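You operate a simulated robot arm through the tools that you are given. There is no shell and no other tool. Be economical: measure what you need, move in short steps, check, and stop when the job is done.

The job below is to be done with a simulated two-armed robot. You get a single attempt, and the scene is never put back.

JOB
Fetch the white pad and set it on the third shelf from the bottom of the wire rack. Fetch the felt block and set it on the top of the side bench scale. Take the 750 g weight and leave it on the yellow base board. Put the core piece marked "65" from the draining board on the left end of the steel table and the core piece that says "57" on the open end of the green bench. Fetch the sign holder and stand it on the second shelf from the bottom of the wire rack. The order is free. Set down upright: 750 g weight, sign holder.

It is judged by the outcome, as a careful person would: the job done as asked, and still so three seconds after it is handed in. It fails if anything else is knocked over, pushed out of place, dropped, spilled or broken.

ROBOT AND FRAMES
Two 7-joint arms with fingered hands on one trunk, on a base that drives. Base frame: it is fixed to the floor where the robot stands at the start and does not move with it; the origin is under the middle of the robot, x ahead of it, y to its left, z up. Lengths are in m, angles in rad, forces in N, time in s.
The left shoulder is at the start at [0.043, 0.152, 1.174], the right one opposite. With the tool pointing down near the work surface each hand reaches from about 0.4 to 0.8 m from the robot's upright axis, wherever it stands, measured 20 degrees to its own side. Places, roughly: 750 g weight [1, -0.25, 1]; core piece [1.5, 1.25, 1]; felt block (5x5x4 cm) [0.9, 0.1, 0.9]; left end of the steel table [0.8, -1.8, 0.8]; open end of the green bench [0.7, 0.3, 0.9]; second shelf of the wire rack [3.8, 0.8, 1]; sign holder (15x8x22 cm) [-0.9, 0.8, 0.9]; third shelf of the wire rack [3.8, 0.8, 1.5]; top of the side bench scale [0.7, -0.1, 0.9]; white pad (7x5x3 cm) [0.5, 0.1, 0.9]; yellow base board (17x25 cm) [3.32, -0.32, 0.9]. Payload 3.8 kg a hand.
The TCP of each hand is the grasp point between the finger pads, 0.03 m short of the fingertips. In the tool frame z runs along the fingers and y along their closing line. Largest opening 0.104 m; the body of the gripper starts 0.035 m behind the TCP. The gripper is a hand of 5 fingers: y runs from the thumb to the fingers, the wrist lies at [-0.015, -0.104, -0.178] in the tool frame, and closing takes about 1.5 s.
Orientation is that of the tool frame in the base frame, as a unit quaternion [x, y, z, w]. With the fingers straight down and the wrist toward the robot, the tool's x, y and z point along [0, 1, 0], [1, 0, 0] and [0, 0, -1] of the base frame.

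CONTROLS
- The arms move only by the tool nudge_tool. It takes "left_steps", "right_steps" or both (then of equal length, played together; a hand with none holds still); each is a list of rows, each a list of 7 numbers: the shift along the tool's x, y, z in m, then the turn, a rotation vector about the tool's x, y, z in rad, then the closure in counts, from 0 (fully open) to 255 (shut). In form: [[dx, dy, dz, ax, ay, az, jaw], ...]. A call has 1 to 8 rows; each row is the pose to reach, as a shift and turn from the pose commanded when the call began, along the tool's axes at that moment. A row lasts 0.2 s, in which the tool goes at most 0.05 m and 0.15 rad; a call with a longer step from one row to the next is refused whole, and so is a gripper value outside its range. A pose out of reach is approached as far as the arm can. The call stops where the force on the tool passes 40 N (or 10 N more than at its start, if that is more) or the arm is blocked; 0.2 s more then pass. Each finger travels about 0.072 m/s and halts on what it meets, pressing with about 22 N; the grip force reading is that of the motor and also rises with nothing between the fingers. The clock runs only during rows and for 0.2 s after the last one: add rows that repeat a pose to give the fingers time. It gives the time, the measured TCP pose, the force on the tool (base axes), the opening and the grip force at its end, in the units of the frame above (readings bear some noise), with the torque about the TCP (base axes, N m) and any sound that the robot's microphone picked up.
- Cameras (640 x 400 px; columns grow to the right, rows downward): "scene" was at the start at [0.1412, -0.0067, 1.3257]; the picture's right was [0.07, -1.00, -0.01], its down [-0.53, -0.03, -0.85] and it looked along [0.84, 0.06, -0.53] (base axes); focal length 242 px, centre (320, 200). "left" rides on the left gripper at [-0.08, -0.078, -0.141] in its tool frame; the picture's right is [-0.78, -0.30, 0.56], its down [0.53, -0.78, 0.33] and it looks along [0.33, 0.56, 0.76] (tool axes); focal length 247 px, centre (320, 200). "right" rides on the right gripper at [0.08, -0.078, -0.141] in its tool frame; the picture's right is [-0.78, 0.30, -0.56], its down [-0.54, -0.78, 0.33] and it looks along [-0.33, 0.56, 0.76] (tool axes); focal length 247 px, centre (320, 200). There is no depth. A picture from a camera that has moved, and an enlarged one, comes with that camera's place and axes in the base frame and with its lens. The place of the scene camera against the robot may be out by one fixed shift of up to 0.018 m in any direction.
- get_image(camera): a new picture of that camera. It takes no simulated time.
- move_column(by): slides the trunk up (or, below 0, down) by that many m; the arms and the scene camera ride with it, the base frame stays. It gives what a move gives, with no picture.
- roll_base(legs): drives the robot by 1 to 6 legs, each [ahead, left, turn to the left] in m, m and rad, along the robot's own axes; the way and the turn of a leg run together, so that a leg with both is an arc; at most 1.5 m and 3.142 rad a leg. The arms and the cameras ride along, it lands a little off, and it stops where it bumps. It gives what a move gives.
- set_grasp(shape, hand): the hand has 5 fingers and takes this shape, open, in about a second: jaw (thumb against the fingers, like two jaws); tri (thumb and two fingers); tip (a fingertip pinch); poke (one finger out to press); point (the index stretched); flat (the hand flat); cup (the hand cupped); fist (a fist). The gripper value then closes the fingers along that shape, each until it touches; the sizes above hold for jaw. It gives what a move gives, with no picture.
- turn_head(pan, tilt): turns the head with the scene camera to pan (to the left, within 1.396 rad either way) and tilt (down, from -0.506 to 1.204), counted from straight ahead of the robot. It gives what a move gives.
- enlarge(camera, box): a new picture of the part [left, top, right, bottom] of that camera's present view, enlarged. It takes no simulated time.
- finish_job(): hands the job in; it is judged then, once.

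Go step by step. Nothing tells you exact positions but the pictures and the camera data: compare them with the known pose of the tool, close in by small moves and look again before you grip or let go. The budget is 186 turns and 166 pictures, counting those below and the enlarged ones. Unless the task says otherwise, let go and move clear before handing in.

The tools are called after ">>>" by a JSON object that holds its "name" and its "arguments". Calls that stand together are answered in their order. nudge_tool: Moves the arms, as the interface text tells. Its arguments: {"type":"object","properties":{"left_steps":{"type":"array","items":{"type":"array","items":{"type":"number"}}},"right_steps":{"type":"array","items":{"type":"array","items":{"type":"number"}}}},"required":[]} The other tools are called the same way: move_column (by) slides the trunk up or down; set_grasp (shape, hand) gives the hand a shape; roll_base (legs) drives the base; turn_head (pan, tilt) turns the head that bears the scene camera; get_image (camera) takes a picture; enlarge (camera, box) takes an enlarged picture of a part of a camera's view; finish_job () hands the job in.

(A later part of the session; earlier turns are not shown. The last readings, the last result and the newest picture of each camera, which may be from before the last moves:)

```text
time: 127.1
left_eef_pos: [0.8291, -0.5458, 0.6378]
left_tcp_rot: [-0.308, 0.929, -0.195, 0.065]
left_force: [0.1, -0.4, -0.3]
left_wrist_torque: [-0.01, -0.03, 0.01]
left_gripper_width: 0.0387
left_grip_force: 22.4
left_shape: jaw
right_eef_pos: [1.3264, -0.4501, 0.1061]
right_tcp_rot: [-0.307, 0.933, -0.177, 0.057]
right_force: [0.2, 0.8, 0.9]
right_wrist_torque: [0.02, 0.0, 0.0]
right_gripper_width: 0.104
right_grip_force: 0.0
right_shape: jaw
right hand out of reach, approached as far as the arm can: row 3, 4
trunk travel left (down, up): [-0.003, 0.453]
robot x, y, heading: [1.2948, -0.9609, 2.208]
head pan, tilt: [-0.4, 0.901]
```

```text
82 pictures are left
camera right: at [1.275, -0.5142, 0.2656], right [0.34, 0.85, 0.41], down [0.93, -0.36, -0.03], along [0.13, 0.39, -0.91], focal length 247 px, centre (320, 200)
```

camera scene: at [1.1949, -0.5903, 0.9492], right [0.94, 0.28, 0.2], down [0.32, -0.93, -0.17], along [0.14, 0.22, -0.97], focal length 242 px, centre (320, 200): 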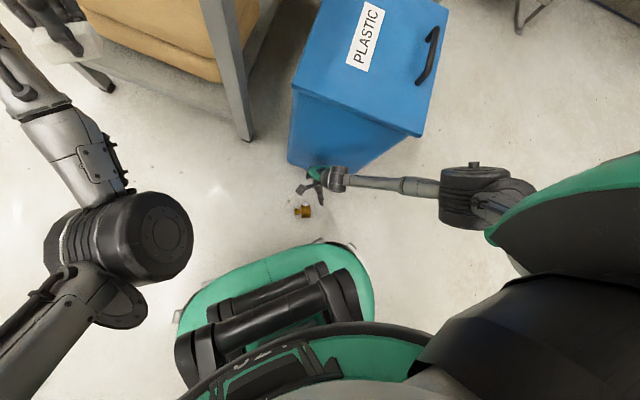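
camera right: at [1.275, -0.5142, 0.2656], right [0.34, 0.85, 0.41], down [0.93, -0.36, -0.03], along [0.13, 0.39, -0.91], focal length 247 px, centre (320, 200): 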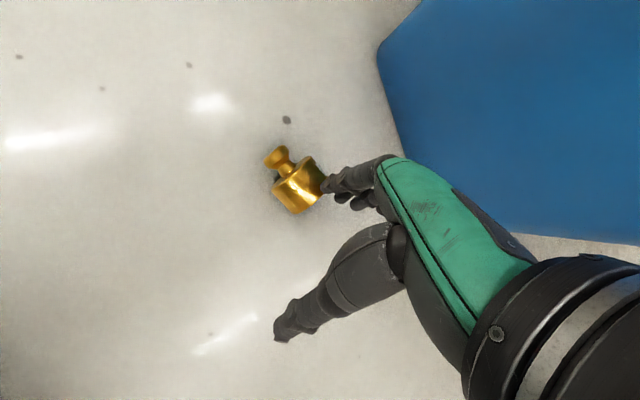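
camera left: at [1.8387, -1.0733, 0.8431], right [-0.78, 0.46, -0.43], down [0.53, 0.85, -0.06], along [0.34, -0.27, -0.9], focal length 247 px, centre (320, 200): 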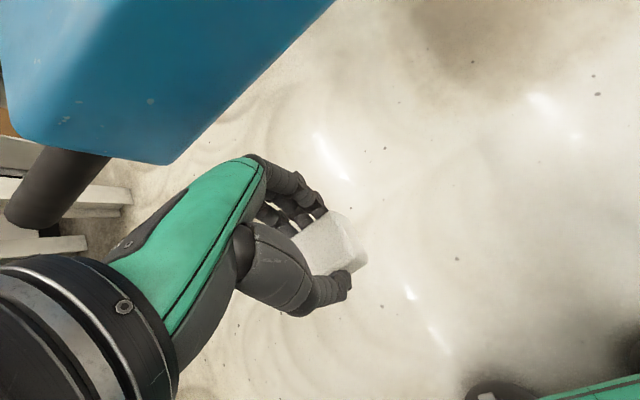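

>>> {"name": "nudge_tool", "arguments": {"right_steps": [[0.0, -0.02, -0.04, 0, 0, 0, 0], [0.0, -0.06, -0.04, 0, 0, 0, 0], [0.0, -0.1, -0.03, 0, 0, 0, 0], [0.0, -0.12, -0.01, 0, 0, 0, 0], [0.0, -0.12, 0.03, 0, 0, 0, 0], [0.0, -0.11, 0.07, 0, 0, 0, 0]]}}

>>> {"name": "get_image", "arguments": {"camera": "scene"}}

```text
time: 128.5
left_eef_pos: [0.8285, -0.5451, 0.6362]
left_tcp_rot: [-0.308, 0.929, -0.196, 0.065]
left_force: [0.1, 0.2, -0.7]
left_wrist_torque: [-0.01, 0.0, 0.0]
left_gripper_width: 0.0385
left_grip_force: 22.1
left_shape: jaw
right_eef_pos: [1.402, -0.556, 0.0794]
right_tcp_rot: [-0.309, 0.933, -0.177, 0.057]
right_force: [-0.2, 0.1, 0.1]
right_wrist_torque: [-0.03, 0.06, 0.02]
right_gripper_width: 0.1042
right_grip_force: 0.0
right_shape: jaw
trunk travel left (down, up): [-0.003, 0.453]
robot x, y, heading: [1.2981, -0.9656, 2.212]
head pan, tilt: [-0.4, 0.901]
```

```text
81 pictures are left
camera scene: at [1.1575, -0.7439, 0.9493], right [0.94, 0.28, 0.2], down [0.32, -0.93, -0.17], along [0.14, 0.22, -0.97], focal length 242 px, centre (320, 200)
```

scene: 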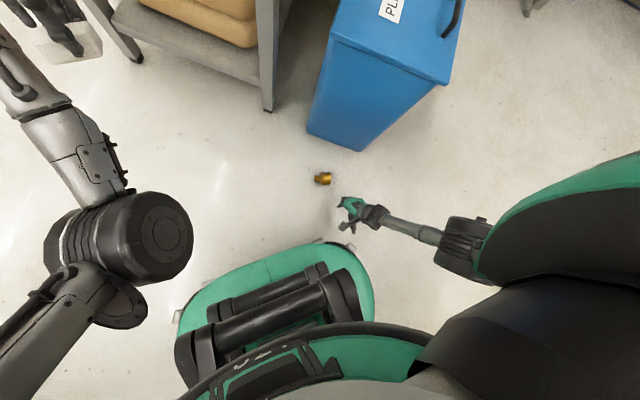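

Retracted closer, the hand gets lower without limit. Testing a bit lower here while pulling the left hand back from the bench.

>>> {"name": "nudge_tool", "arguments": {"right_steps": [[0, 0.005, 0.015, 0, 0, 0, 0], [0, 0.01, 0.03, 0, 0, 0, 0], [0, 0.01, 0.035, 0, 0, 0, 0], [0, 0.01, 0.035, 0, 0, 0, 0]], "left_steps": [[0, -0.04, 0, 0, 0, 0, 200], [0, -0.08, 0, 0, 0, 0, 200], [0, -0.12, 0, 0, 0, 0, 200], [0, -0.15, 0, 0, 0, 0, 200]]}}

```text
time: 129.7
left_eef_pos: [0.8804, -0.6226, 0.6134]
left_tcp_rot: [-0.318, 0.933, -0.165, 0.033]
left_force: [-0.4, 0.5, -0.5]
left_wrist_torque: [-0.01, -0.02, 0.0]
left_gripper_width: 0.0387
left_grip_force: 21.7
left_shape: jaw
left hand out of reach, approached as far as the arm can: row 1, 2, 3, 4
right_eef_pos: [1.4028, -0.555, 0.0665]
right_tcp_rot: [-0.309, 0.933, -0.176, 0.056]
right_force: [0.0, 0.6, 0.1]
right_wrist_torque: [0.0, -0.01, 0.02]
right_gripper_width: 0.1041
right_grip_force: 0.1
right_shape: jaw
right hand out of reach, approached as far as the arm can: row 2, 3, 4
trunk travel left (down, up): [-0.003, 0.453]
robot x, y, heading: [1.2954, -0.9644, 2.208]
head pan, tilt: [-0.4, 0.901]
stopped in row 4 (left hand): the arm was blocked; the commanded pose is now the measured one
```

>>> {"name": "nudge_tool", "arguments": {"right_steps": [[0.0, -0.015, -0.045, 0, 0, 0, 0], [0.03, -0.025, -0.065, 0, 0, 0, 0], [0.058, -0.03, -0.075, 0, 0, 0, 0]]}}

>>> {"name": "roll_base", "arguments": {"legs": [[0.18, -0.045, 0]]}}

>>> {"name": "get_image", "arguments": {"camera": "right"}}

>>> {"name": "get_image", "arguments": {"camera": "scene"}}

```text
time: 130.5
left_eef_pos: [0.8804, -0.623, 0.6136]
left_tcp_rot: [-0.318, 0.933, -0.163, 0.032]
left_force: [0.3, -0.7, -0.6]
left_wrist_torque: [0.03, -0.02, 0.02]
left_gripper_width: 0.0384
left_grip_force: 22.3
left_shape: jaw
right_eef_pos: [1.4028, -0.5556, 0.0644]
right_tcp_rot: [-0.31, 0.933, -0.176, 0.057]
right_force: [-0.2, 0.1, 0.6]
right_wrist_torque: [0.0, 0.01, 0.03]
right_gripper_width: 0.1041
right_grip_force: 0.0
right_shape: jaw
right hand out of reach, approached as far as the arm can: row 1, 2, 3
trunk travel left (down, up): [-0.003, 0.453]
robot x, y, heading: [1.2915, -0.9631, 2.21]
head pan, tilt: [-0.4, 0.901]
```

```text
time: 132.0
left_eef_pos: [0.808, -0.4485, 0.613]
left_tcp_rot: [-0.318, 0.934, -0.162, 0.032]
left_force: [-1.1, -0.1, -0.8]
left_wrist_torque: [0.01, -0.02, 0.01]
left_gripper_width: 0.0386
left_grip_force: 22.2
left_shape: jaw
right_eef_pos: [1.3308, -0.382, 0.0647]
right_tcp_rot: [-0.309, 0.933, -0.177, 0.057]
right_force: [-0.3, -0.3, -0.8]
right_wrist_torque: [0.01, 0.04, 0.01]
right_gripper_width: 0.1041
right_grip_force: 0.0
right_shape: jaw
trunk travel left (down, up): [-0.003, 0.453]
robot x, y, heading: [1.225, -0.7878, 2.212]
head pan, tilt: [-0.4, 0.901]
```

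```text
80 pictures are left
camera right: at [1.2803, -0.4453, 0.224], right [0.34, 0.85, 0.41], down [0.93, -0.36, -0.03], along [0.12, 0.39, -0.91], focal length 247 px, centre (320, 200)
```

right: 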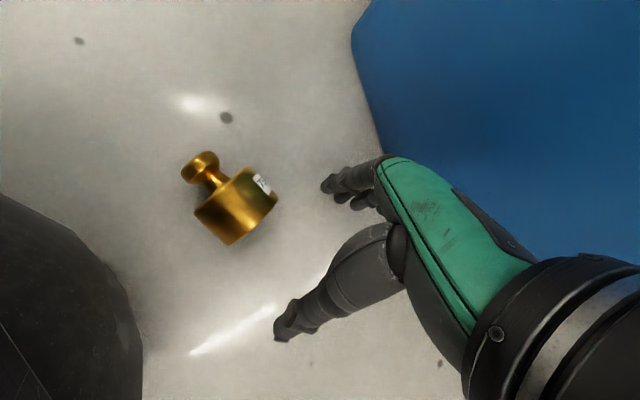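

```text
79 pictures are left
camera scene: at [1.0854, -0.5691, 0.9491], right [0.94, 0.28, 0.2], down [0.32, -0.93, -0.17], along [0.14, 0.22, -0.97], focal length 242 px, centre (320, 200)
```

scene: 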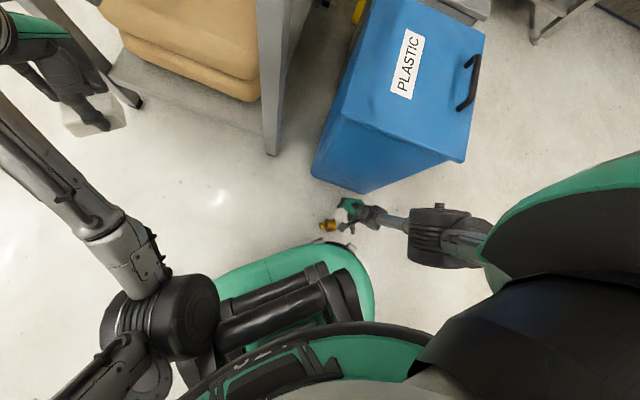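

The commanded pose drifted from the measured one; resyncing by asking for a higher, further-out pose.

>>> {"name": "nudge_tool", "arguments": {"right_steps": [[-0.03, 0, 0, 0, 0, 0, 0], [-0.058, 0, 0, 0, 0, 0, 0], [-0.058, 0, 0, 0, 0, 0, 0]]}}

```text
time: 132.8
left_eef_pos: [0.8066, -0.4477, 0.6135]
left_tcp_rot: [-0.319, 0.933, -0.162, 0.032]
left_force: [0.2, 0.3, -0.5]
left_wrist_torque: [-0.02, -0.05, -0.03]
left_gripper_width: 0.0387
left_grip_force: 22.1
left_shape: jaw
right_eef_pos: [1.3621, -0.3425, 0.0809]
right_tcp_rot: [-0.309, 0.933, -0.176, 0.057]
right_force: [0.7, -0.3, 0.4]
right_wrist_torque: [0.02, -0.04, -0.05]
right_gripper_width: 0.1041
right_grip_force: 0.0
right_shape: jaw
right hand out of reach, approached as far as the arm can: row 1, 2, 3
trunk travel left (down, up): [-0.003, 0.453]
robot x, y, heading: [1.2242, -0.7898, 2.214]
head pan, tilt: [-0.4, 0.901]
```

>>> {"name": "nudge_tool", "arguments": {"right_steps": [[0, 0.0, -0.04, 0, 0, 0, 0], [0, 0.0, -0.08, 0, 0, 0, 0], [0.0, -0.0, -0.1, 0, 0, 0, 0]]}}

>>> {"name": "nudge_tool", "arguments": {"right_steps": [[0.03, -0.02, 0, 0, 0, 0, 0], [0.06, -0.04, 0.0, 0, 0, 0, 0], [0.08, -0.05, 0.0, 0, 0, 0, 0]]}}

```text
time: 133.4
left_eef_pos: [0.8075, -0.4482, 0.6142]
left_tcp_rot: [-0.318, 0.934, -0.162, 0.032]
left_force: [0.2, 0.2, 0.3]
left_wrist_torque: [0.05, 0.0, -0.03]
left_gripper_width: 0.0387
left_grip_force: 22.0
left_shape: jaw
right_eef_pos: [1.3484, -0.3357, 0.1432]
right_tcp_rot: [-0.311, 0.93, -0.188, 0.058]
right_force: [0.3, -6.5, -0.1]
right_wrist_torque: [0.02, -0.02, 0.01]
right_gripper_width: 0.1039
right_grip_force: 0.0
right_shape: jaw
trunk travel left (down, up): [-0.003, 0.453]
robot x, y, heading: [1.223, -0.7908, 2.207]
head pan, tilt: [-0.4, 0.901]
stopped in row 3 (right hand): the force on the tool passed its limit at 45 N (the readings are from after the stop); the commanded pose is now the measured one
```

```text
time: 134.2
left_eef_pos: [0.8084, -0.4483, 0.6148]
left_tcp_rot: [-0.317, 0.934, -0.161, 0.031]
left_force: [1.2, -0.6, -1.2]
left_wrist_torque: [-0.01, 0.02, -0.01]
left_gripper_width: 0.0389
left_grip_force: 21.6
left_shape: jaw
right_eef_pos: [1.3145, -0.42, 0.1647]
right_tcp_rot: [-0.311, 0.93, -0.189, 0.058]
right_force: [-0.5, -0.6, 0.3]
right_wrist_torque: [0.01, 0.0, -0.01]
right_gripper_width: 0.1037
right_grip_force: 0.1
right_shape: jaw
trunk travel left (down, up): [-0.003, 0.453]
robot x, y, heading: [1.2249, -0.7885, 2.212]
head pan, tilt: [-0.4, 0.901]
```

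Touched the bin lightly; now clear, with the hand in range at the position I wanted. Shifting the base left so the weight sits between the fingers, then lowering.

>>> {"name": "roll_base", "arguments": {"legs": [[0.0, 0.027, 0]]}}

>>> {"name": "nudge_tool", "arguments": {"right_steps": [[0, 0.015, 0.035, 0, 0, 0, 0], [0, 0.03, 0.07, 0, 0, 0, 0], [0, 0.042, 0.095, 0, 0, 0, 0]]}}

>>> {"name": "get_image", "arguments": {"camera": "right"}}

>>> {"name": "enlarge", "arguments": {"camera": "scene", "box": [240, 130, 480, 280]}}

```text
time: 135.1
left_eef_pos: [0.7854, -0.4653, 0.6144]
left_tcp_rot: [-0.318, 0.934, -0.161, 0.032]
left_force: [-0.2, 0.3, -0.3]
left_wrist_torque: [0.05, -0.03, 0.02]
left_gripper_width: 0.0388
left_grip_force: 21.9
left_shape: jaw
right_eef_pos: [1.292, -0.4348, 0.1647]
right_tcp_rot: [-0.311, 0.93, -0.188, 0.058]
right_force: [0.1, 0.1, 0.1]
right_wrist_torque: [0.0, -0.04, -0.01]
right_gripper_width: 0.1041
right_grip_force: 0.1
right_shape: jaw
trunk travel left (down, up): [-0.003, 0.453]
robot x, y, heading: [1.2074, -0.8047, 2.211]
head pan, tilt: [-0.4, 0.901]
```

```text
time: 135.9
left_eef_pos: [0.7857, -0.4634, 0.6146]
left_tcp_rot: [-0.318, 0.934, -0.161, 0.032]
left_force: [-0.1, 0.0, -1.0]
left_wrist_torque: [0.01, -0.02, -0.01]
left_gripper_width: 0.0388
left_grip_force: 21.7
left_shape: jaw
right_eef_pos: [1.288, -0.43, 0.0605]
right_tcp_rot: [-0.31, 0.93, -0.187, 0.057]
right_force: [0.9, 0.2, -0.1]
right_wrist_torque: [0.02, 0.02, 0.03]
right_gripper_width: 0.104
right_grip_force: 0.1
right_shape: jaw
trunk travel left (down, up): [-0.003, 0.453]
robot x, y, heading: [1.1987, -0.8077, 2.205]
head pan, tilt: [-0.4, 0.901]
```

```text
78 pictures are left
camera right: at [1.2364, -0.4909, 0.2206], right [0.33, 0.86, 0.39], down [0.93, -0.36, -0.02], along [0.13, 0.37, -0.92], focal length 247 px, centre (320, 200)
```

right: 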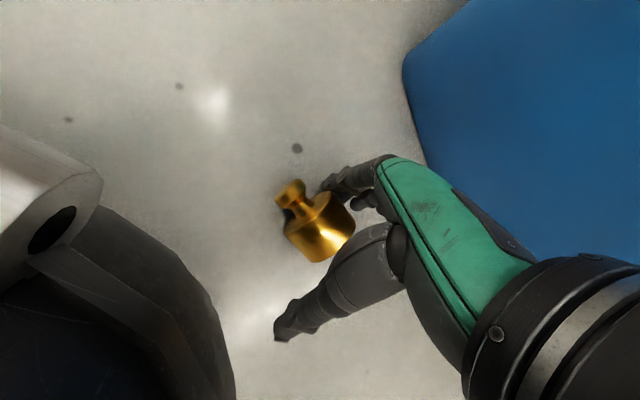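

```text
2.67 times, centred on (360, 205) of scene
camera zoom: at [1.0636, -0.5865, 0.9494], right [0.94, 0.28, 0.2], down [0.31, -0.93, -0.17], along [0.14, 0.22, -0.97], focal length 646 px, centre (213, 187)
```

zoom: 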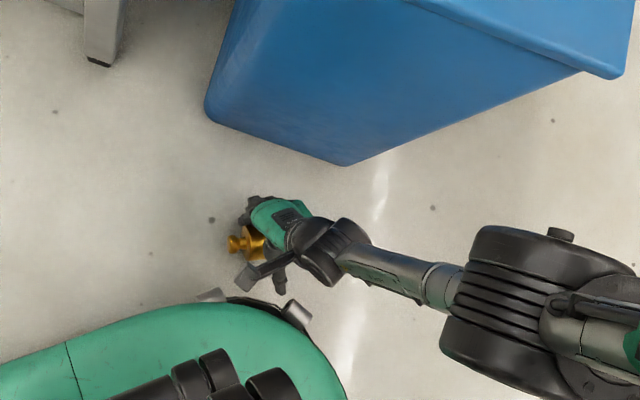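

Nicely placed: the weight is between thumb and fingers. A final small advance, then close.

>>> {"name": "nudge_tool", "arguments": {"right_steps": [[0, 0.012, 0.0, 0, 0, 0, 40], [0, 0.019, 0.003, 0, 0, 0, 40], [0, 0.019, 0.006, 0, 0, 0, 40]]}}

>>> {"name": "get_image", "arguments": {"camera": "right"}}

```text
time: 136.7
left_eef_pos: [0.7865, -0.4648, 0.6136]
left_tcp_rot: [-0.317, 0.934, -0.162, 0.031]
left_force: [-0.2, -0.3, -0.7]
left_wrist_torque: [0.03, 0.01, -0.02]
left_gripper_width: 0.0386
left_grip_force: 22.7
left_shape: jaw
right_eef_pos: [1.2787, -0.4213, 0.0575]
right_tcp_rot: [-0.312, 0.93, -0.187, 0.058]
right_force: [0.4, 0.1, -0.2]
right_wrist_torque: [-0.02, -0.02, -0.01]
right_gripper_width: 0.0878
right_grip_force: 0.0
right_shape: jaw
right hand out of reach, approached as far as the arm can: row 1, 2, 3
trunk travel left (down, up): [-0.003, 0.453]
robot x, y, heading: [1.2081, -0.8042, 2.208]
head pan, tilt: [-0.4, 0.901]
```

```text
76 pictures are left
camera right: at [1.2263, -0.4825, 0.2186], right [0.33, 0.86, 0.39], down [0.93, -0.36, -0.01], along [0.13, 0.37, -0.92], focal length 247 px, centre (320, 200)
```

right: 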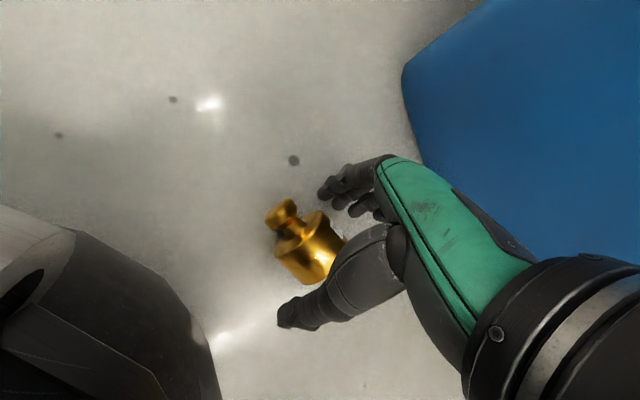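

>>> {"name": "nudge_tool", "arguments": {"right_steps": [[0, 0, 0.004, 0, 0, 0, 90], [0, 0, 0.004, 0, 0, 0, 130], [0, 0, 0.004, 0, 0, 0, 170], [0, 0, 0.004, 0, 0, 0, 230], [0, 0, 0.004, 0, 0, 0, 255], [0, 0, 0.004, 0, 0, 0, 255], [0, 0, 0.004, 0, 0, 0, 255], [0, 0, 0.004, 0, 0, 0, 255]]}}

>>> {"name": "get_image", "arguments": {"camera": "right"}}

```text
time: 138.5
left_eef_pos: [0.7849, -0.4644, 0.6144]
left_tcp_rot: [-0.318, 0.934, -0.162, 0.031]
left_force: [1.1, 0.6, 0.0]
left_wrist_torque: [0.05, 0.01, -0.01]
left_gripper_width: 0.0385
left_grip_force: 21.4
left_shape: jaw
right_eef_pos: [1.2791, -0.4222, 0.0588]
right_tcp_rot: [-0.311, 0.93, -0.187, 0.057]
right_force: [0.8, -1.1, 6.0]
right_wrist_torque: [-0.04, -0.06, -0.07]
right_gripper_width: 0.0437
right_grip_force: 22.7
right_shape: jaw
right hand out of reach, approached as far as the arm can: row 1, 2, 3, 4, 5, 6, 7, 8
trunk travel left (down, up): [-0.003, 0.453]
robot x, y, heading: [1.198, -0.8056, 2.206]
head pan, tilt: [-0.4, 0.901]
```

```text
75 pictures are left
camera right: at [1.2261, -0.4826, 0.2188], right [0.33, 0.86, 0.39], down [0.93, -0.36, -0.01], along [0.13, 0.37, -0.92], focal length 247 px, centre (320, 200)
```

right: 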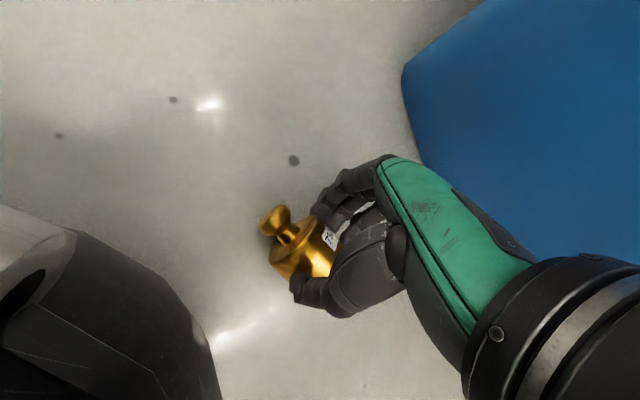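

Gripped. Lifting gently with the trunk first.

>>> {"name": "move_column", "arguments": {"by": 0.06}}

>>> {"name": "get_image", "arguments": {"camera": "right"}}

```text
time: 139.5
left_eef_pos: [0.7856, -0.4643, 0.6722]
left_tcp_rot: [-0.317, 0.934, -0.162, 0.032]
left_force: [-0.1, 0.4, -0.9]
left_wrist_torque: [-0.01, 0.0, -0.02]
left_gripper_width: 0.0387
left_grip_force: 21.9
left_shape: jaw
right_eef_pos: [1.2357, -0.3642, 0.1584]
right_tcp_rot: [-0.314, 0.94, -0.128, 0.037]
right_force: [1.2, 0.2, -0.6]
right_wrist_torque: [0.0, 0.02, 0.0]
right_gripper_width: 0.0287
right_grip_force: 21.6
right_shape: jaw
trunk travel left (down, up): [-0.063, 0.393]
robot x, y, heading: [1.202, -0.806, 2.206]
head pan, tilt: [-0.4, 0.901]
```

```text
74 pictures are left
camera right: at [1.1952, -0.4412, 0.3154], right [0.36, 0.82, 0.45], down [0.93, -0.35, -0.12], along [0.06, 0.46, -0.88], focal length 247 px, centre (320, 200)
```

right: 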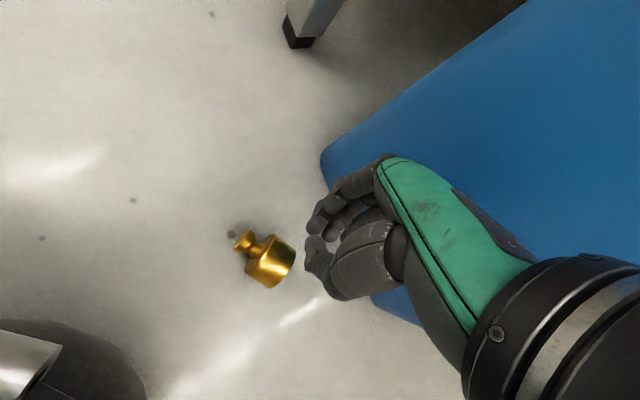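

It slipped: the hand lagged behind its commanded pose and jumped when the trunk rose. I'll open, lift, and retry with the weight brought closer so the pose is truly within reach.

>>> {"name": "nudge_tool", "arguments": {"right_steps": [[0, -0.02, -0.04, 0, 0, 0, 200], [0, -0.05, -0.07, 0.05, 0, 0, 120], [0, -0.08, -0.1, 0.1, 0, 0, 40], [0, -0.1, -0.12, 0.1, 0, 0, 0], [0, -0.1, -0.12, 0.1, 0, 0, 0]]}}

>>> {"name": "move_column", "arguments": {"by": -0.06}}

>>> {"name": "get_image", "arguments": {"camera": "right"}}

```text
time: 140.7
left_eef_pos: [0.7866, -0.4648, 0.6751]
left_tcp_rot: [-0.317, 0.934, -0.161, 0.031]
left_force: [0.2, -0.1, 0.1]
left_wrist_torque: [0.04, 0.04, 0.01]
left_gripper_width: 0.0386
left_grip_force: 22.1
left_shape: jaw
right_eef_pos: [1.233, -0.389, 0.1545]
right_tcp_rot: [-0.312, 0.937, -0.153, 0.037]
right_force: [-0.8, 0.9, -0.1]
right_wrist_torque: [0.0, 0.02, 0.01]
right_gripper_width: 0.1035
right_grip_force: 0.0
right_shape: jaw
right hand out of reach, approached as far as the arm can: row 1, 2, 3, 4, 5
trunk travel left (down, up): [-0.063, 0.393]
robot x, y, heading: [1.2011, -0.8089, 2.21]
head pan, tilt: [-0.4, 0.901]
```

```text
time: 141.7
left_eef_pos: [0.7859, -0.4635, 0.6149]
left_tcp_rot: [-0.318, 0.934, -0.161, 0.032]
left_force: [-0.2, -0.3, -1.7]
left_wrist_torque: [0.0, 0.01, -0.03]
left_gripper_width: 0.0386
left_grip_force: 21.9
left_shape: jaw
right_eef_pos: [1.2295, -0.3934, 0.0963]
right_tcp_rot: [-0.312, 0.937, -0.153, 0.037]
right_force: [0.3, 0.2, -0.2]
right_wrist_torque: [0.02, 0.01, 0.0]
right_gripper_width: 0.1036
right_grip_force: 0.1
right_shape: jaw
trunk travel left (down, up): [-0.003, 0.453]
robot x, y, heading: [1.2046, -0.8053, 2.207]
head pan, tilt: [-0.4, 0.901]
```

```text
73 pictures are left
camera right: at [1.1862, -0.4614, 0.2559], right [0.36, 0.83, 0.42], down [0.93, -0.36, -0.09], along [0.08, 0.42, -0.9], focal length 247 px, centre (320, 200)
```

right: 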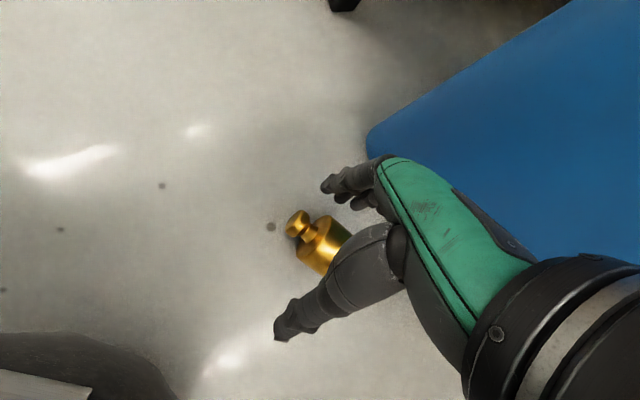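

>>> {"name": "nudge_tool", "arguments": {"right_steps": [[-0.02, -0.01, -0.02, 0, 0, 0, 0], [-0.035, -0.02, -0.04, 0, 0, 0, 0], [-0.035, -0.03, -0.07, 0, 0, 0, 0]]}}

>>> {"name": "nudge_tool", "arguments": {"right_steps": [[0, -0.04, 0, 0, 0, 0, 0], [0, -0.08, 0, 0, 0, 0, 0]]}}

>>> {"name": "get_image", "arguments": {"camera": "right"}}

```text
time: 142.5
left_eef_pos: [0.7866, -0.4665, 0.615]
left_tcp_rot: [-0.318, 0.934, -0.162, 0.031]
left_force: [0.3, 0.2, -1.2]
left_wrist_torque: [0.01, 0.0, 0.02]
left_gripper_width: 0.0388
left_grip_force: 22.2
left_shape: jaw
right_eef_pos: [1.2623, -0.3747, 0.1733]
right_tcp_rot: [-0.312, 0.937, -0.153, 0.036]
right_force: [-0.2, 0.4, 1.0]
right_wrist_torque: [0.0, 0.02, 0.0]
right_gripper_width: 0.1037
right_grip_force: 0.1
right_shape: jaw
trunk travel left (down, up): [-0.003, 0.453]
robot x, y, heading: [1.2056, -0.8058, 2.211]
head pan, tilt: [-0.4, 0.901]
```

```text
time: 143.1
left_eef_pos: [0.7863, -0.4648, 0.6157]
left_tcp_rot: [-0.317, 0.934, -0.162, 0.031]
left_force: [0.3, 0.4, -0.3]
left_wrist_torque: [0.02, 0.0, 0.0]
left_gripper_width: 0.0386
left_grip_force: 22.0
left_shape: jaw
right_eef_pos: [1.3066, -0.4346, 0.1971]
right_tcp_rot: [-0.311, 0.937, -0.153, 0.037]
right_force: [-1.2, 0.5, -0.3]
right_wrist_torque: [0.0, 0.02, 0.01]
right_gripper_width: 0.1036
right_grip_force: 0.0
right_shape: jaw
trunk travel left (down, up): [-0.003, 0.453]
robot x, y, heading: [1.2063, -0.8087, 2.209]
head pan, tilt: [-0.4, 0.901]
```

```text
72 pictures are left
camera right: at [1.2649, -0.5045, 0.3567], right [0.36, 0.83, 0.42], down [0.93, -0.36, -0.09], along [0.07, 0.42, -0.9], focal length 247 px, centre (320, 200)
```

right: 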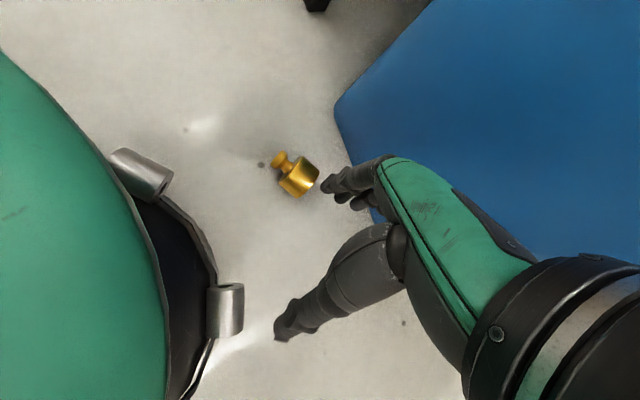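

The weight is at about (1.248, -0.370). Shifting the left hand outwards for clearance and driving the base forward 0.1 m so the right hand lines up in its good zone.

>>> {"name": "nudge_tool", "arguments": {"left_steps": [[0.04, -0.01, 0, 0, 0, 0, 200], [0.08, -0.02, 0, 0, 0, 0, 200]]}}

>>> {"name": "roll_base", "arguments": {"legs": [[0.095, 0, 0]]}}

>>> {"name": "get_image", "arguments": {"camera": "right"}}

>>> {"name": "get_image", "arguments": {"camera": "scene"}}

```text
time: 143.7
left_eef_pos: [0.7258, -0.5315, 0.6146]
left_tcp_rot: [-0.32, 0.933, -0.165, 0.021]
left_force: [-1.1, -1.6, -0.8]
left_wrist_torque: [0.0, -0.02, 0.03]
left_gripper_width: 0.0387
left_grip_force: 22.3
left_shape: jaw
left hand out of reach, approached as far as the arm can: row 2
right_eef_pos: [1.3079, -0.4357, 0.1967]
right_tcp_rot: [-0.31, 0.938, -0.153, 0.036]
right_force: [-0.2, -0.2, -0.1]
right_wrist_torque: [-0.01, -0.02, -0.01]
right_gripper_width: 0.104
right_grip_force: 0.1
right_shape: jaw
trunk travel left (down, up): [-0.003, 0.453]
robot x, y, heading: [1.2034, -0.8081, 2.21]
head pan, tilt: [-0.4, 0.901]
```

```text
time: 144.8
left_eef_pos: [0.6695, -0.453, 0.6155]
left_tcp_rot: [-0.322, 0.932, -0.162, 0.022]
left_force: [0.8, -0.1, -0.8]
left_wrist_torque: [0.02, 0.01, -0.01]
left_gripper_width: 0.039
left_grip_force: 22.1
left_shape: jaw
right_eef_pos: [1.2517, -0.3595, 0.1957]
right_tcp_rot: [-0.311, 0.937, -0.154, 0.036]
right_force: [0.1, 0.9, -0.6]
right_wrist_torque: [0.03, -0.01, 0.01]
right_gripper_width: 0.1038
right_grip_force: 0.1
right_shape: jaw
trunk travel left (down, up): [-0.003, 0.453]
robot x, y, heading: [1.145, -0.7339, 2.208]
head pan, tilt: [-0.4, 0.901]
```

```text
71 pictures are left
camera right: at [1.208, -0.4281, 0.3558], right [0.36, 0.83, 0.42], down [0.93, -0.36, -0.09], along [0.08, 0.42, -0.9], focal length 247 px, centre (320, 200)
```

right: 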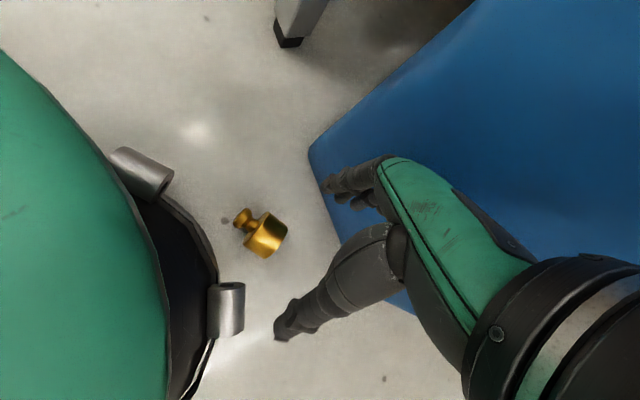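

```text
70 pictures are left
camera scene: at [1.0067, -0.5096, 0.9492], right [0.94, 0.28, 0.2], down [0.31, -0.93, -0.17], along [0.14, 0.22, -0.97], focal length 242 px, centre (320, 200)
```

scene: 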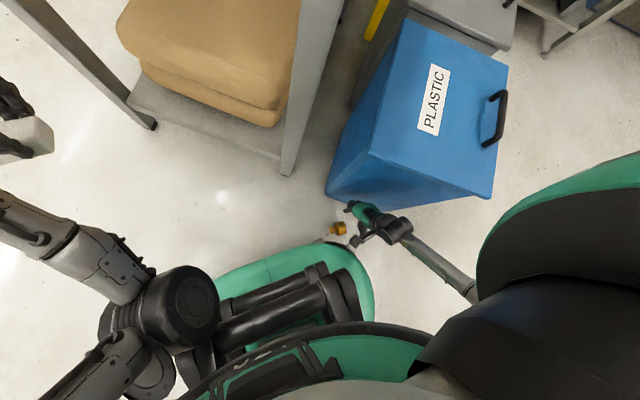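

>>> {"name": "nudge_tool", "arguments": {"right_steps": [[0.002, 0.0, 0.04, 0, 0, 0, 0], [0.004, 0.012, 0.08, 0, 0, 0, 0], [0.005, 0.024, 0.115, 0, 0, 0, 0], [0.005, 0.035, 0.135, 0, 0, 0, 30]]}}

>>> {"name": "get_image", "arguments": {"camera": "right"}}

```text
time: 145.8
left_eef_pos: [0.6698, -0.454, 0.6166]
left_tcp_rot: [-0.321, 0.933, -0.163, 0.02]
left_force: [-0.8, 0.3, -0.4]
left_wrist_torque: [-0.04, 0.01, -0.02]
left_gripper_width: 0.0387
left_grip_force: 21.6
left_shape: jaw
right_eef_pos: [1.2471, -0.374, 0.0578]
right_tcp_rot: [-0.31, 0.937, -0.155, 0.034]
right_force: [0.8, 0.5, 0.6]
right_wrist_torque: [-0.02, 0.06, -0.02]
right_gripper_width: 0.0918
right_grip_force: 0.0
right_shape: jaw
right hand out of reach, approached as far as the arm can: row 4
trunk travel left (down, up): [-0.003, 0.453]
robot x, y, heading: [1.145, -0.7318, 2.209]
head pan, tilt: [-0.4, 0.901]
```

```text
69 pictures are left
camera right: at [1.2047, -0.4419, 0.2189], right [0.37, 0.83, 0.41], down [0.93, -0.36, -0.09], along [0.07, 0.42, -0.91], focal length 247 px, centre (320, 200)
```

right: 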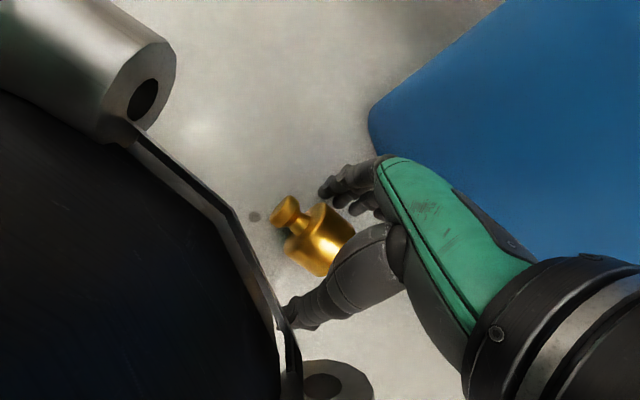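

The jaw grip lands above the weight's middle and squeezes it out. I'll try the fingertip-pinch shape, which may reach lower.

>>> {"name": "set_grasp", "arguments": {"hand": "right", "shape": "tip"}}

>>> {"name": "get_image", "arguments": {"camera": "right"}}

```text
time: 146.7
left_eef_pos: [0.6688, -0.4548, 0.6155]
left_tcp_rot: [-0.322, 0.933, -0.163, 0.02]
left_force: [0.0, -0.2, -0.5]
left_wrist_torque: [0.04, 0.01, -0.04]
left_gripper_width: 0.0385
left_grip_force: 21.9
left_shape: jaw
right_eef_pos: [1.2488, -0.3742, 0.0596]
right_tcp_rot: [-0.31, 0.937, -0.157, 0.034]
right_force: [-0.7, 0.6, 2.8]
right_wrist_torque: [-0.09, -0.1, -0.02]
right_gripper_width: 0.1042
right_grip_force: 0.0
right_shape: tip
trunk travel left (down, up): [-0.003, 0.453]
robot x, y, heading: [1.1488, -0.7269, 2.204]
head pan, tilt: [-0.4, 0.901]
```

```text
68 pictures are left
camera right: at [1.2052, -0.4422, 0.2189], right [0.37, 0.83, 0.41], down [0.93, -0.36, -0.09], along [0.08, 0.41, -0.91], focal length 247 px, centre (320, 200)
```

right: 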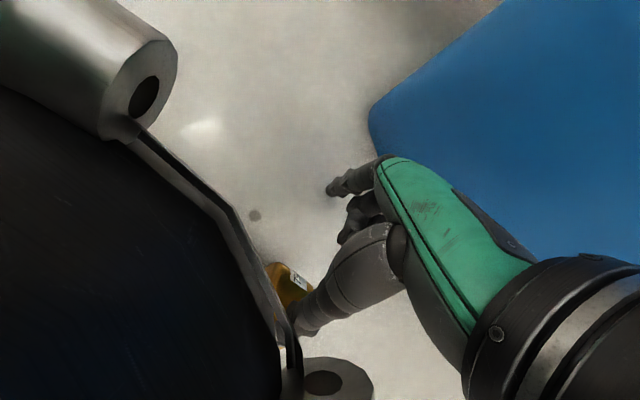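

The weight rolled toward me, away from the bin. I'll raise the hand, back off a little, and look again.

>>> {"name": "nudge_tool", "arguments": {"right_steps": [[-0.01, 0, -0.04, 0, 0, 0, 0], [-0.02, 0, -0.08, 0, 0, 0, 0], [-0.02, -0.02, -0.12, 0, 0, 0, 0]]}}

>>> {"name": "roll_base", "arguments": {"legs": [[-0.15, 0, 0]]}}

>>> {"name": "get_image", "arguments": {"camera": "right"}}

>>> {"name": "get_image", "arguments": {"camera": "scene"}}

```text
time: 147.5
left_eef_pos: [0.6701, -0.4538, 0.6169]
left_tcp_rot: [-0.322, 0.933, -0.161, 0.019]
left_force: [-0.3, -0.3, -0.5]
left_wrist_torque: [0.0, 0.01, -0.01]
left_gripper_width: 0.0389
left_grip_force: 22.2
left_shape: jaw
right_eef_pos: [1.257, -0.3428, 0.1792]
right_tcp_rot: [-0.311, 0.937, -0.152, 0.037]
right_force: [-0.4, 0.3, 0.1]
right_wrist_torque: [0.0, 0.0, 0.01]
right_gripper_width: 0.104
right_grip_force: 0.1
right_shape: tip
trunk travel left (down, up): [-0.003, 0.453]
robot x, y, heading: [1.1434, -0.7304, 2.21]
head pan, tilt: [-0.4, 0.901]
```

```text
time: 148.9
left_eef_pos: [0.7622, -0.5783, 0.6171]
left_tcp_rot: [-0.322, 0.933, -0.161, 0.02]
left_force: [-0.7, -0.2, 0.7]
left_wrist_torque: [0.0, 0.0, 0.0]
left_gripper_width: 0.0387
left_grip_force: 22.3
left_shape: jaw
right_eef_pos: [1.3473, -0.4675, 0.1791]
right_tcp_rot: [-0.312, 0.937, -0.151, 0.037]
right_force: [0.7, 0.4, 0.2]
right_wrist_torque: [0.01, 0.04, -0.01]
right_gripper_width: 0.104
right_grip_force: 0.0
right_shape: tip
trunk travel left (down, up): [-0.003, 0.453]
robot x, y, heading: [1.2348, -0.8519, 2.215]
head pan, tilt: [-0.4, 0.901]
```

```text
67 pictures are left
camera right: at [1.3048, -0.5355, 0.3383], right [0.36, 0.83, 0.42], down [0.93, -0.36, -0.09], along [0.07, 0.42, -0.9], focal length 247 px, centre (320, 200)
```

right: 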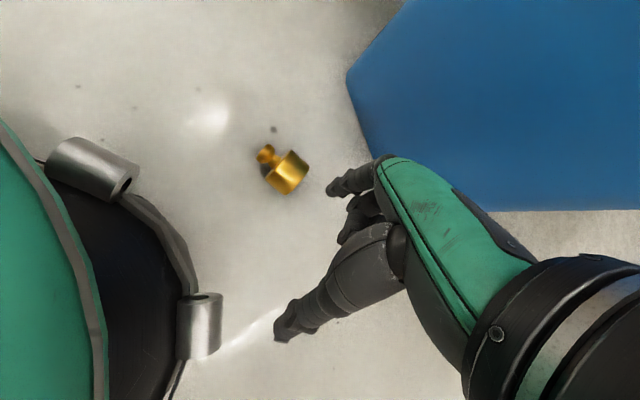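

```text
66 pictures are left
camera scene: at [1.0996, -0.6349, 0.95], right [0.94, 0.28, 0.2], down [0.32, -0.93, -0.17], along [0.14, 0.22, -0.97], focal length 242 px, centre (320, 200)
```

scene: 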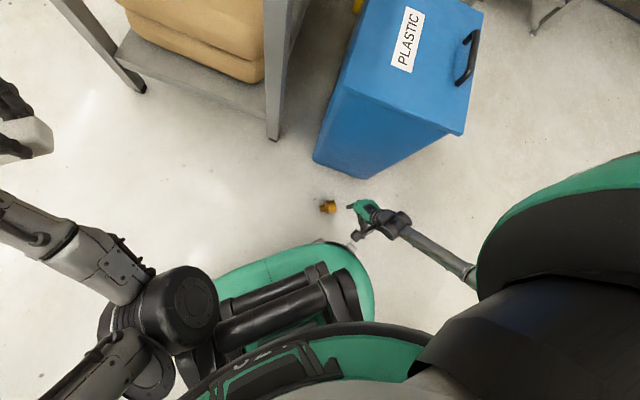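

Since it rolls easily, I'll roll it further from the bin: hand over it again, fingers behind it, then drive back.

>>> {"name": "set_grasp", "arguments": {"hand": "right", "shape": "jaw"}}

>>> {"name": "roll_base", "arguments": {"legs": [[0.075, 0.02, 0]]}}

>>> {"name": "nudge_tool", "arguments": {"right_steps": [[0.003, 0.01, 0.035, 0, 0, 0, 0], [0.006, 0.02, 0.07, 0, 0, 0, 0], [0.006, 0.035, 0.1, 0, 0, 0, 0]]}}

>>> {"name": "roll_base", "arguments": {"legs": [[-0.1, 0, 0], [-0.12, 0, 0]]}}

>>> {"name": "get_image", "arguments": {"camera": "right"}}

```text
time: 149.8
left_eef_pos: [0.7602, -0.5786, 0.6174]
left_tcp_rot: [-0.322, 0.933, -0.163, 0.02]
left_force: [-0.5, -0.6, -1.0]
left_wrist_torque: [-0.03, -0.03, -0.02]
left_gripper_width: 0.0387
left_grip_force: 22.0
left_shape: jaw
right_eef_pos: [1.3464, -0.4668, 0.178]
right_tcp_rot: [-0.312, 0.937, -0.153, 0.037]
right_force: [-0.7, -0.6, -0.4]
right_wrist_torque: [-0.02, 0.03, -0.01]
right_gripper_width: 0.1037
right_grip_force: 0.0
right_shape: jaw
trunk travel left (down, up): [-0.003, 0.453]
robot x, y, heading: [1.2399, -0.8495, 2.209]
head pan, tilt: [-0.4, 0.901]
```

```text
time: 150.8
left_eef_pos: [0.6961, -0.5274, 0.6166]
left_tcp_rot: [-0.322, 0.932, -0.162, 0.021]
left_force: [-0.4, 0.6, -0.8]
left_wrist_torque: [0.02, -0.05, -0.01]
left_gripper_width: 0.0387
left_grip_force: 21.5
left_shape: jaw
right_eef_pos: [1.2845, -0.4154, 0.1771]
right_tcp_rot: [-0.312, 0.937, -0.154, 0.036]
right_force: [-0.7, 0.1, -0.1]
right_wrist_torque: [-0.02, 0.0, -0.02]
right_gripper_width: 0.1042
right_grip_force: 0.1
right_shape: jaw
trunk travel left (down, up): [-0.003, 0.453]
robot x, y, heading: [1.172, -0.8037, 2.218]
head pan, tilt: [-0.4, 0.901]
```

```text
time: 151.6
left_eef_pos: [0.6965, -0.5273, 0.6164]
left_tcp_rot: [-0.324, 0.932, -0.162, 0.02]
left_force: [0.2, -0.4, -1.0]
left_wrist_torque: [-0.02, 0.0, -0.01]
left_gripper_width: 0.0388
left_grip_force: 22.4
left_shape: jaw
right_eef_pos: [1.2769, -0.4192, 0.0742]
right_tcp_rot: [-0.312, 0.937, -0.153, 0.038]
right_force: [0.0, 0.9, 0.3]
right_wrist_torque: [0.02, 0.02, -0.02]
right_gripper_width: 0.1039
right_grip_force: 0.0
right_shape: jaw
trunk travel left (down, up): [-0.003, 0.453]
robot x, y, heading: [1.1732, -0.8012, 2.211]
head pan, tilt: [-0.4, 0.901]
```

```text
time: 153.6
left_eef_pos: [0.8282, -0.7064, 0.6165]
left_tcp_rot: [-0.324, 0.932, -0.161, 0.02]
left_force: [1.0, -0.8, 0.2]
left_wrist_torque: [0.0, 0.01, 0.04]
left_gripper_width: 0.0389
left_grip_force: 21.9
left_shape: jaw
right_eef_pos: [1.4065, -0.5944, 0.0745]
right_tcp_rot: [-0.314, 0.936, -0.152, 0.037]
right_force: [-2.4, 3.9, 3.9]
right_wrist_torque: [0.29, 0.21, -0.05]
right_gripper_width: 0.1039
right_grip_force: 0.0
right_shape: jaw
trunk travel left (down, up): [-0.003, 0.453]
robot x, y, heading: [1.306, -0.9823, 2.217]
head pan, tilt: [-0.4, 0.901]
```

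```text
65 pictures are left
camera right: at [1.3649, -0.6641, 0.2342], right [0.36, 0.83, 0.42], down [0.93, -0.35, -0.09], along [0.07, 0.42, -0.9], focal length 247 px, centre (320, 200)
```

right: 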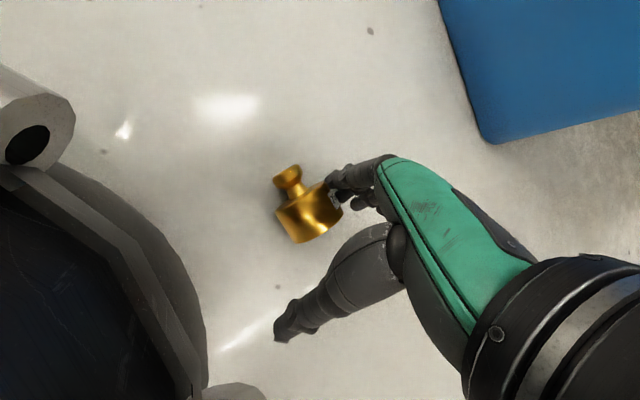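

Rolling works; the weight is now about (1.388, -0.58), clear of the bin, knob pointing to -x. Now I'll circle to face along its axis and grip it end to end (knob end to base), which suits the tilted hand.

>>> {"name": "nudge_tool", "arguments": {"right_steps": [[-0.0, -0.01, -0.045, 0, 0, 0, 0], [-0.0, -0.02, -0.09, 0, 0, 0, 0], [-0.0, -0.03, -0.135, 0, 0, 0, 0], [-0.0, -0.04, -0.18, 0, 0, 0, 0]]}}

>>> {"name": "roll_base", "arguments": {"legs": [[-0.1, -0.376, 0], [0, 0, 1.08]]}}

>>> {"name": "get_image", "arguments": {"camera": "right"}}

>>> {"name": "get_image", "arguments": {"camera": "scene"}}

```text
time: 154.6
left_eef_pos: [0.8279, -0.7061, 0.6172]
left_tcp_rot: [-0.323, 0.932, -0.163, 0.019]
left_force: [-0.7, -0.1, -0.8]
left_wrist_torque: [-0.01, 0.01, 0.02]
left_gripper_width: 0.0387
left_grip_force: 22.3
left_shape: jaw
right_eef_pos: [1.4026, -0.5779, 0.2585]
right_tcp_rot: [-0.314, 0.936, -0.153, 0.039]
right_force: [-0.6, -1.1, -0.3]
right_wrist_torque: [0.03, 0.0, -0.02]
right_gripper_width: 0.1039
right_grip_force: 0.0
right_shape: jaw
trunk travel left (down, up): [-0.003, 0.453]
robot x, y, heading: [1.304, -0.9767, 2.219]
head pan, tilt: [-0.4, 0.901]
```

```text
time: 159.8
left_eef_pos: [1.2021, -1.1283, 0.6171]
left_tcp_rot: [0.76, -0.63, 0.129, -0.101]
left_force: [0.8, 0.7, -0.4]
left_wrist_torque: [0.02, -0.02, 0.04]
left_gripper_width: 0.0384
left_grip_force: 22.2
left_shape: jaw
right_eef_pos: [1.3569, -0.5622, 0.2561]
right_tcp_rot: [0.752, -0.64, 0.111, -0.112]
right_force: [0.6, 0.6, -0.2]
right_wrist_torque: [-0.02, -0.01, -0.01]
right_gripper_width: 0.1041
right_grip_force: 0.0
right_shape: jaw
trunk travel left (down, up): [-0.003, 0.453]
robot x, y, heading: [1.6664, -0.8322, -2.979]
head pan, tilt: [-0.4, 0.901]
```

```text
64 pictures are left
camera right: at [1.3986, -0.6314, 0.4181], right [-0.57, 0.71, 0.42], down [0.75, 0.66, -0.09], along [-0.34, 0.26, -0.9], focal length 247 px, centre (320, 200)
```

right: 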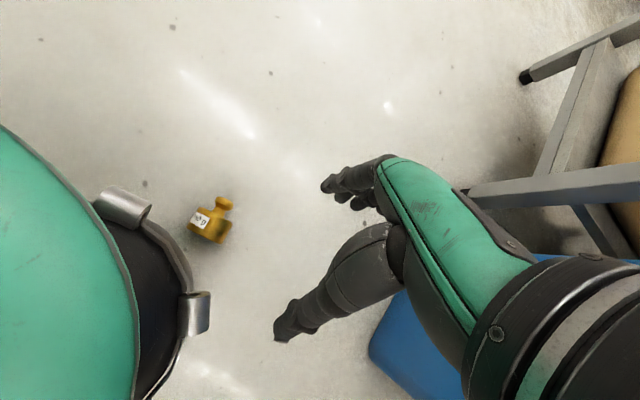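

```text
63 pictures are left
camera scene: at [1.3957, -0.8587, 0.9496], right [0.18, 0.96, 0.2], down [0.97, -0.15, -0.17], along [-0.13, 0.22, -0.97], focal length 242 px, centre (320, 200)
```

scene: 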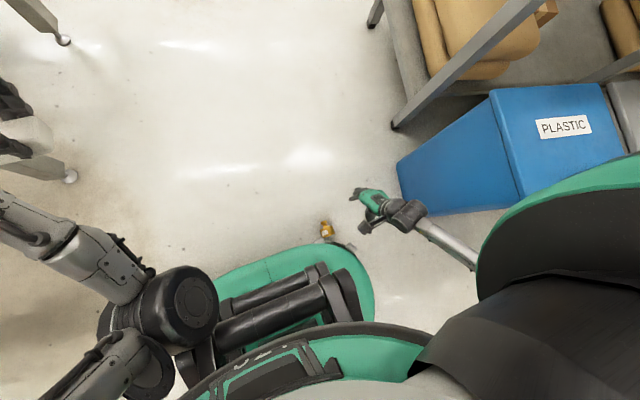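

The weight now points nearly along my forward direction. Shifting left a little, then lowering with a slight yaw to straddle it end to end.

>>> {"name": "roll_base", "arguments": {"legs": [[0, 0.045, 0]]}}

>>> {"name": "nudge_tool", "arguments": {"right_steps": [[0.005, 0.0, 0.04, 0, 0, -0.04, 0], [0.01, 0.01, 0.08, 0, 0, -0.08, 0], [0.015, 0.025, 0.12, 0, 0, -0.12, 0], [0.02, 0.038, 0.145, 0, 0, -0.13, 0]]}}

>>> {"name": "get_image", "arguments": {"camera": "right"}}

```text
time: 160.7
left_eef_pos: [1.2104, -1.1741, 0.6172]
left_tcp_rot: [0.76, -0.629, 0.128, -0.101]
left_force: [-0.5, -0.7, 0.1]
left_wrist_torque: [0.0, 0.04, 0.02]
left_gripper_width: 0.0387
left_grip_force: 22.1
left_shape: jaw
right_eef_pos: [1.3646, -0.6059, 0.2588]
right_tcp_rot: [0.753, -0.639, 0.111, -0.112]
right_force: [0.0, 0.1, -0.1]
right_wrist_torque: [0.0, -0.01, 0.0]
right_gripper_width: 0.104
right_grip_force: 0.1
right_shape: jaw
trunk travel left (down, up): [-0.003, 0.453]
robot x, y, heading: [1.6779, -0.877, -2.98]
head pan, tilt: [-0.4, 0.901]
```

```text
time: 161.7
left_eef_pos: [1.2085, -1.1717, 0.6165]
left_tcp_rot: [0.76, -0.629, 0.129, -0.102]
left_force: [-0.5, -1.0, -0.5]
left_wrist_torque: [0.02, -0.07, 0.02]
left_gripper_width: 0.0387
left_grip_force: 21.8
left_shape: jaw
right_eef_pos: [1.375, -0.6272, 0.1114]
right_tcp_rot: [0.792, -0.589, 0.118, -0.105]
right_force: [-0.3, -0.5, -0.1]
right_wrist_torque: [-0.01, 0.02, 0.02]
right_gripper_width: 0.1042
right_grip_force: 0.0
right_shape: jaw
trunk travel left (down, up): [-0.003, 0.453]
robot x, y, heading: [1.6739, -0.8801, -2.98]
head pan, tilt: [-0.4, 0.901]
```

```text
62 pictures are left
camera right: at [1.4252, -0.6858, 0.2737], right [-0.66, 0.64, 0.39], down [0.66, 0.74, -0.11], along [-0.36, 0.18, -0.91], focal length 247 px, centre (320, 200)
```

right: 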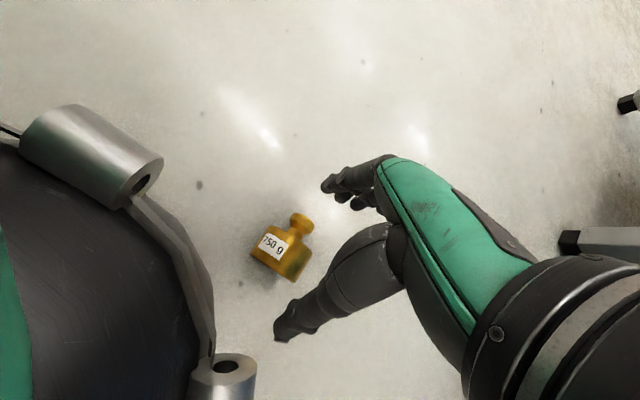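

>>> {"name": "nudge_tool", "arguments": {"right_steps": [[0.002, 0.006, 0.02, 0, 0, 0, 0], [0.002, 0.012, 0.038, 0, 0, 0, 0], [0.002, 0.016, 0.05, 0, 0, 0, 0]]}}

>>> {"name": "get_image", "arguments": {"camera": "right"}}

```text
time: 162.5
left_eef_pos: [1.2101, -1.1716, 0.617]
left_tcp_rot: [0.76, -0.63, 0.129, -0.101]
left_force: [0.0, -0.5, -0.8]
left_wrist_torque: [-0.01, 0.03, -0.01]
left_gripper_width: 0.0386
left_grip_force: 22.1
left_shape: jaw
right_eef_pos: [1.3779, -0.6327, 0.064]
right_tcp_rot: [0.793, -0.589, 0.118, -0.103]
right_force: [0.4, -0.3, 0.6]
right_wrist_torque: [0.0, -0.01, 0.0]
right_gripper_width: 0.1038
right_grip_force: 0.1
right_shape: jaw
right hand out of reach, approached as far as the arm can: row 3
trunk travel left (down, up): [-0.003, 0.453]
robot x, y, heading: [1.6728, -0.8773, -2.983]
head pan, tilt: [-0.4, 0.901]
```

```text
61 pictures are left
camera right: at [1.427, -0.6903, 0.2278], right [-0.66, 0.65, 0.39], down [0.66, 0.74, -0.12], along [-0.36, 0.18, -0.91], focal length 247 px, centre (320, 200)
```

right: 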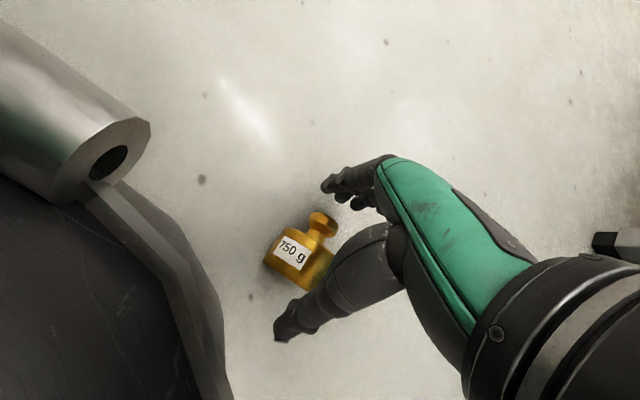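

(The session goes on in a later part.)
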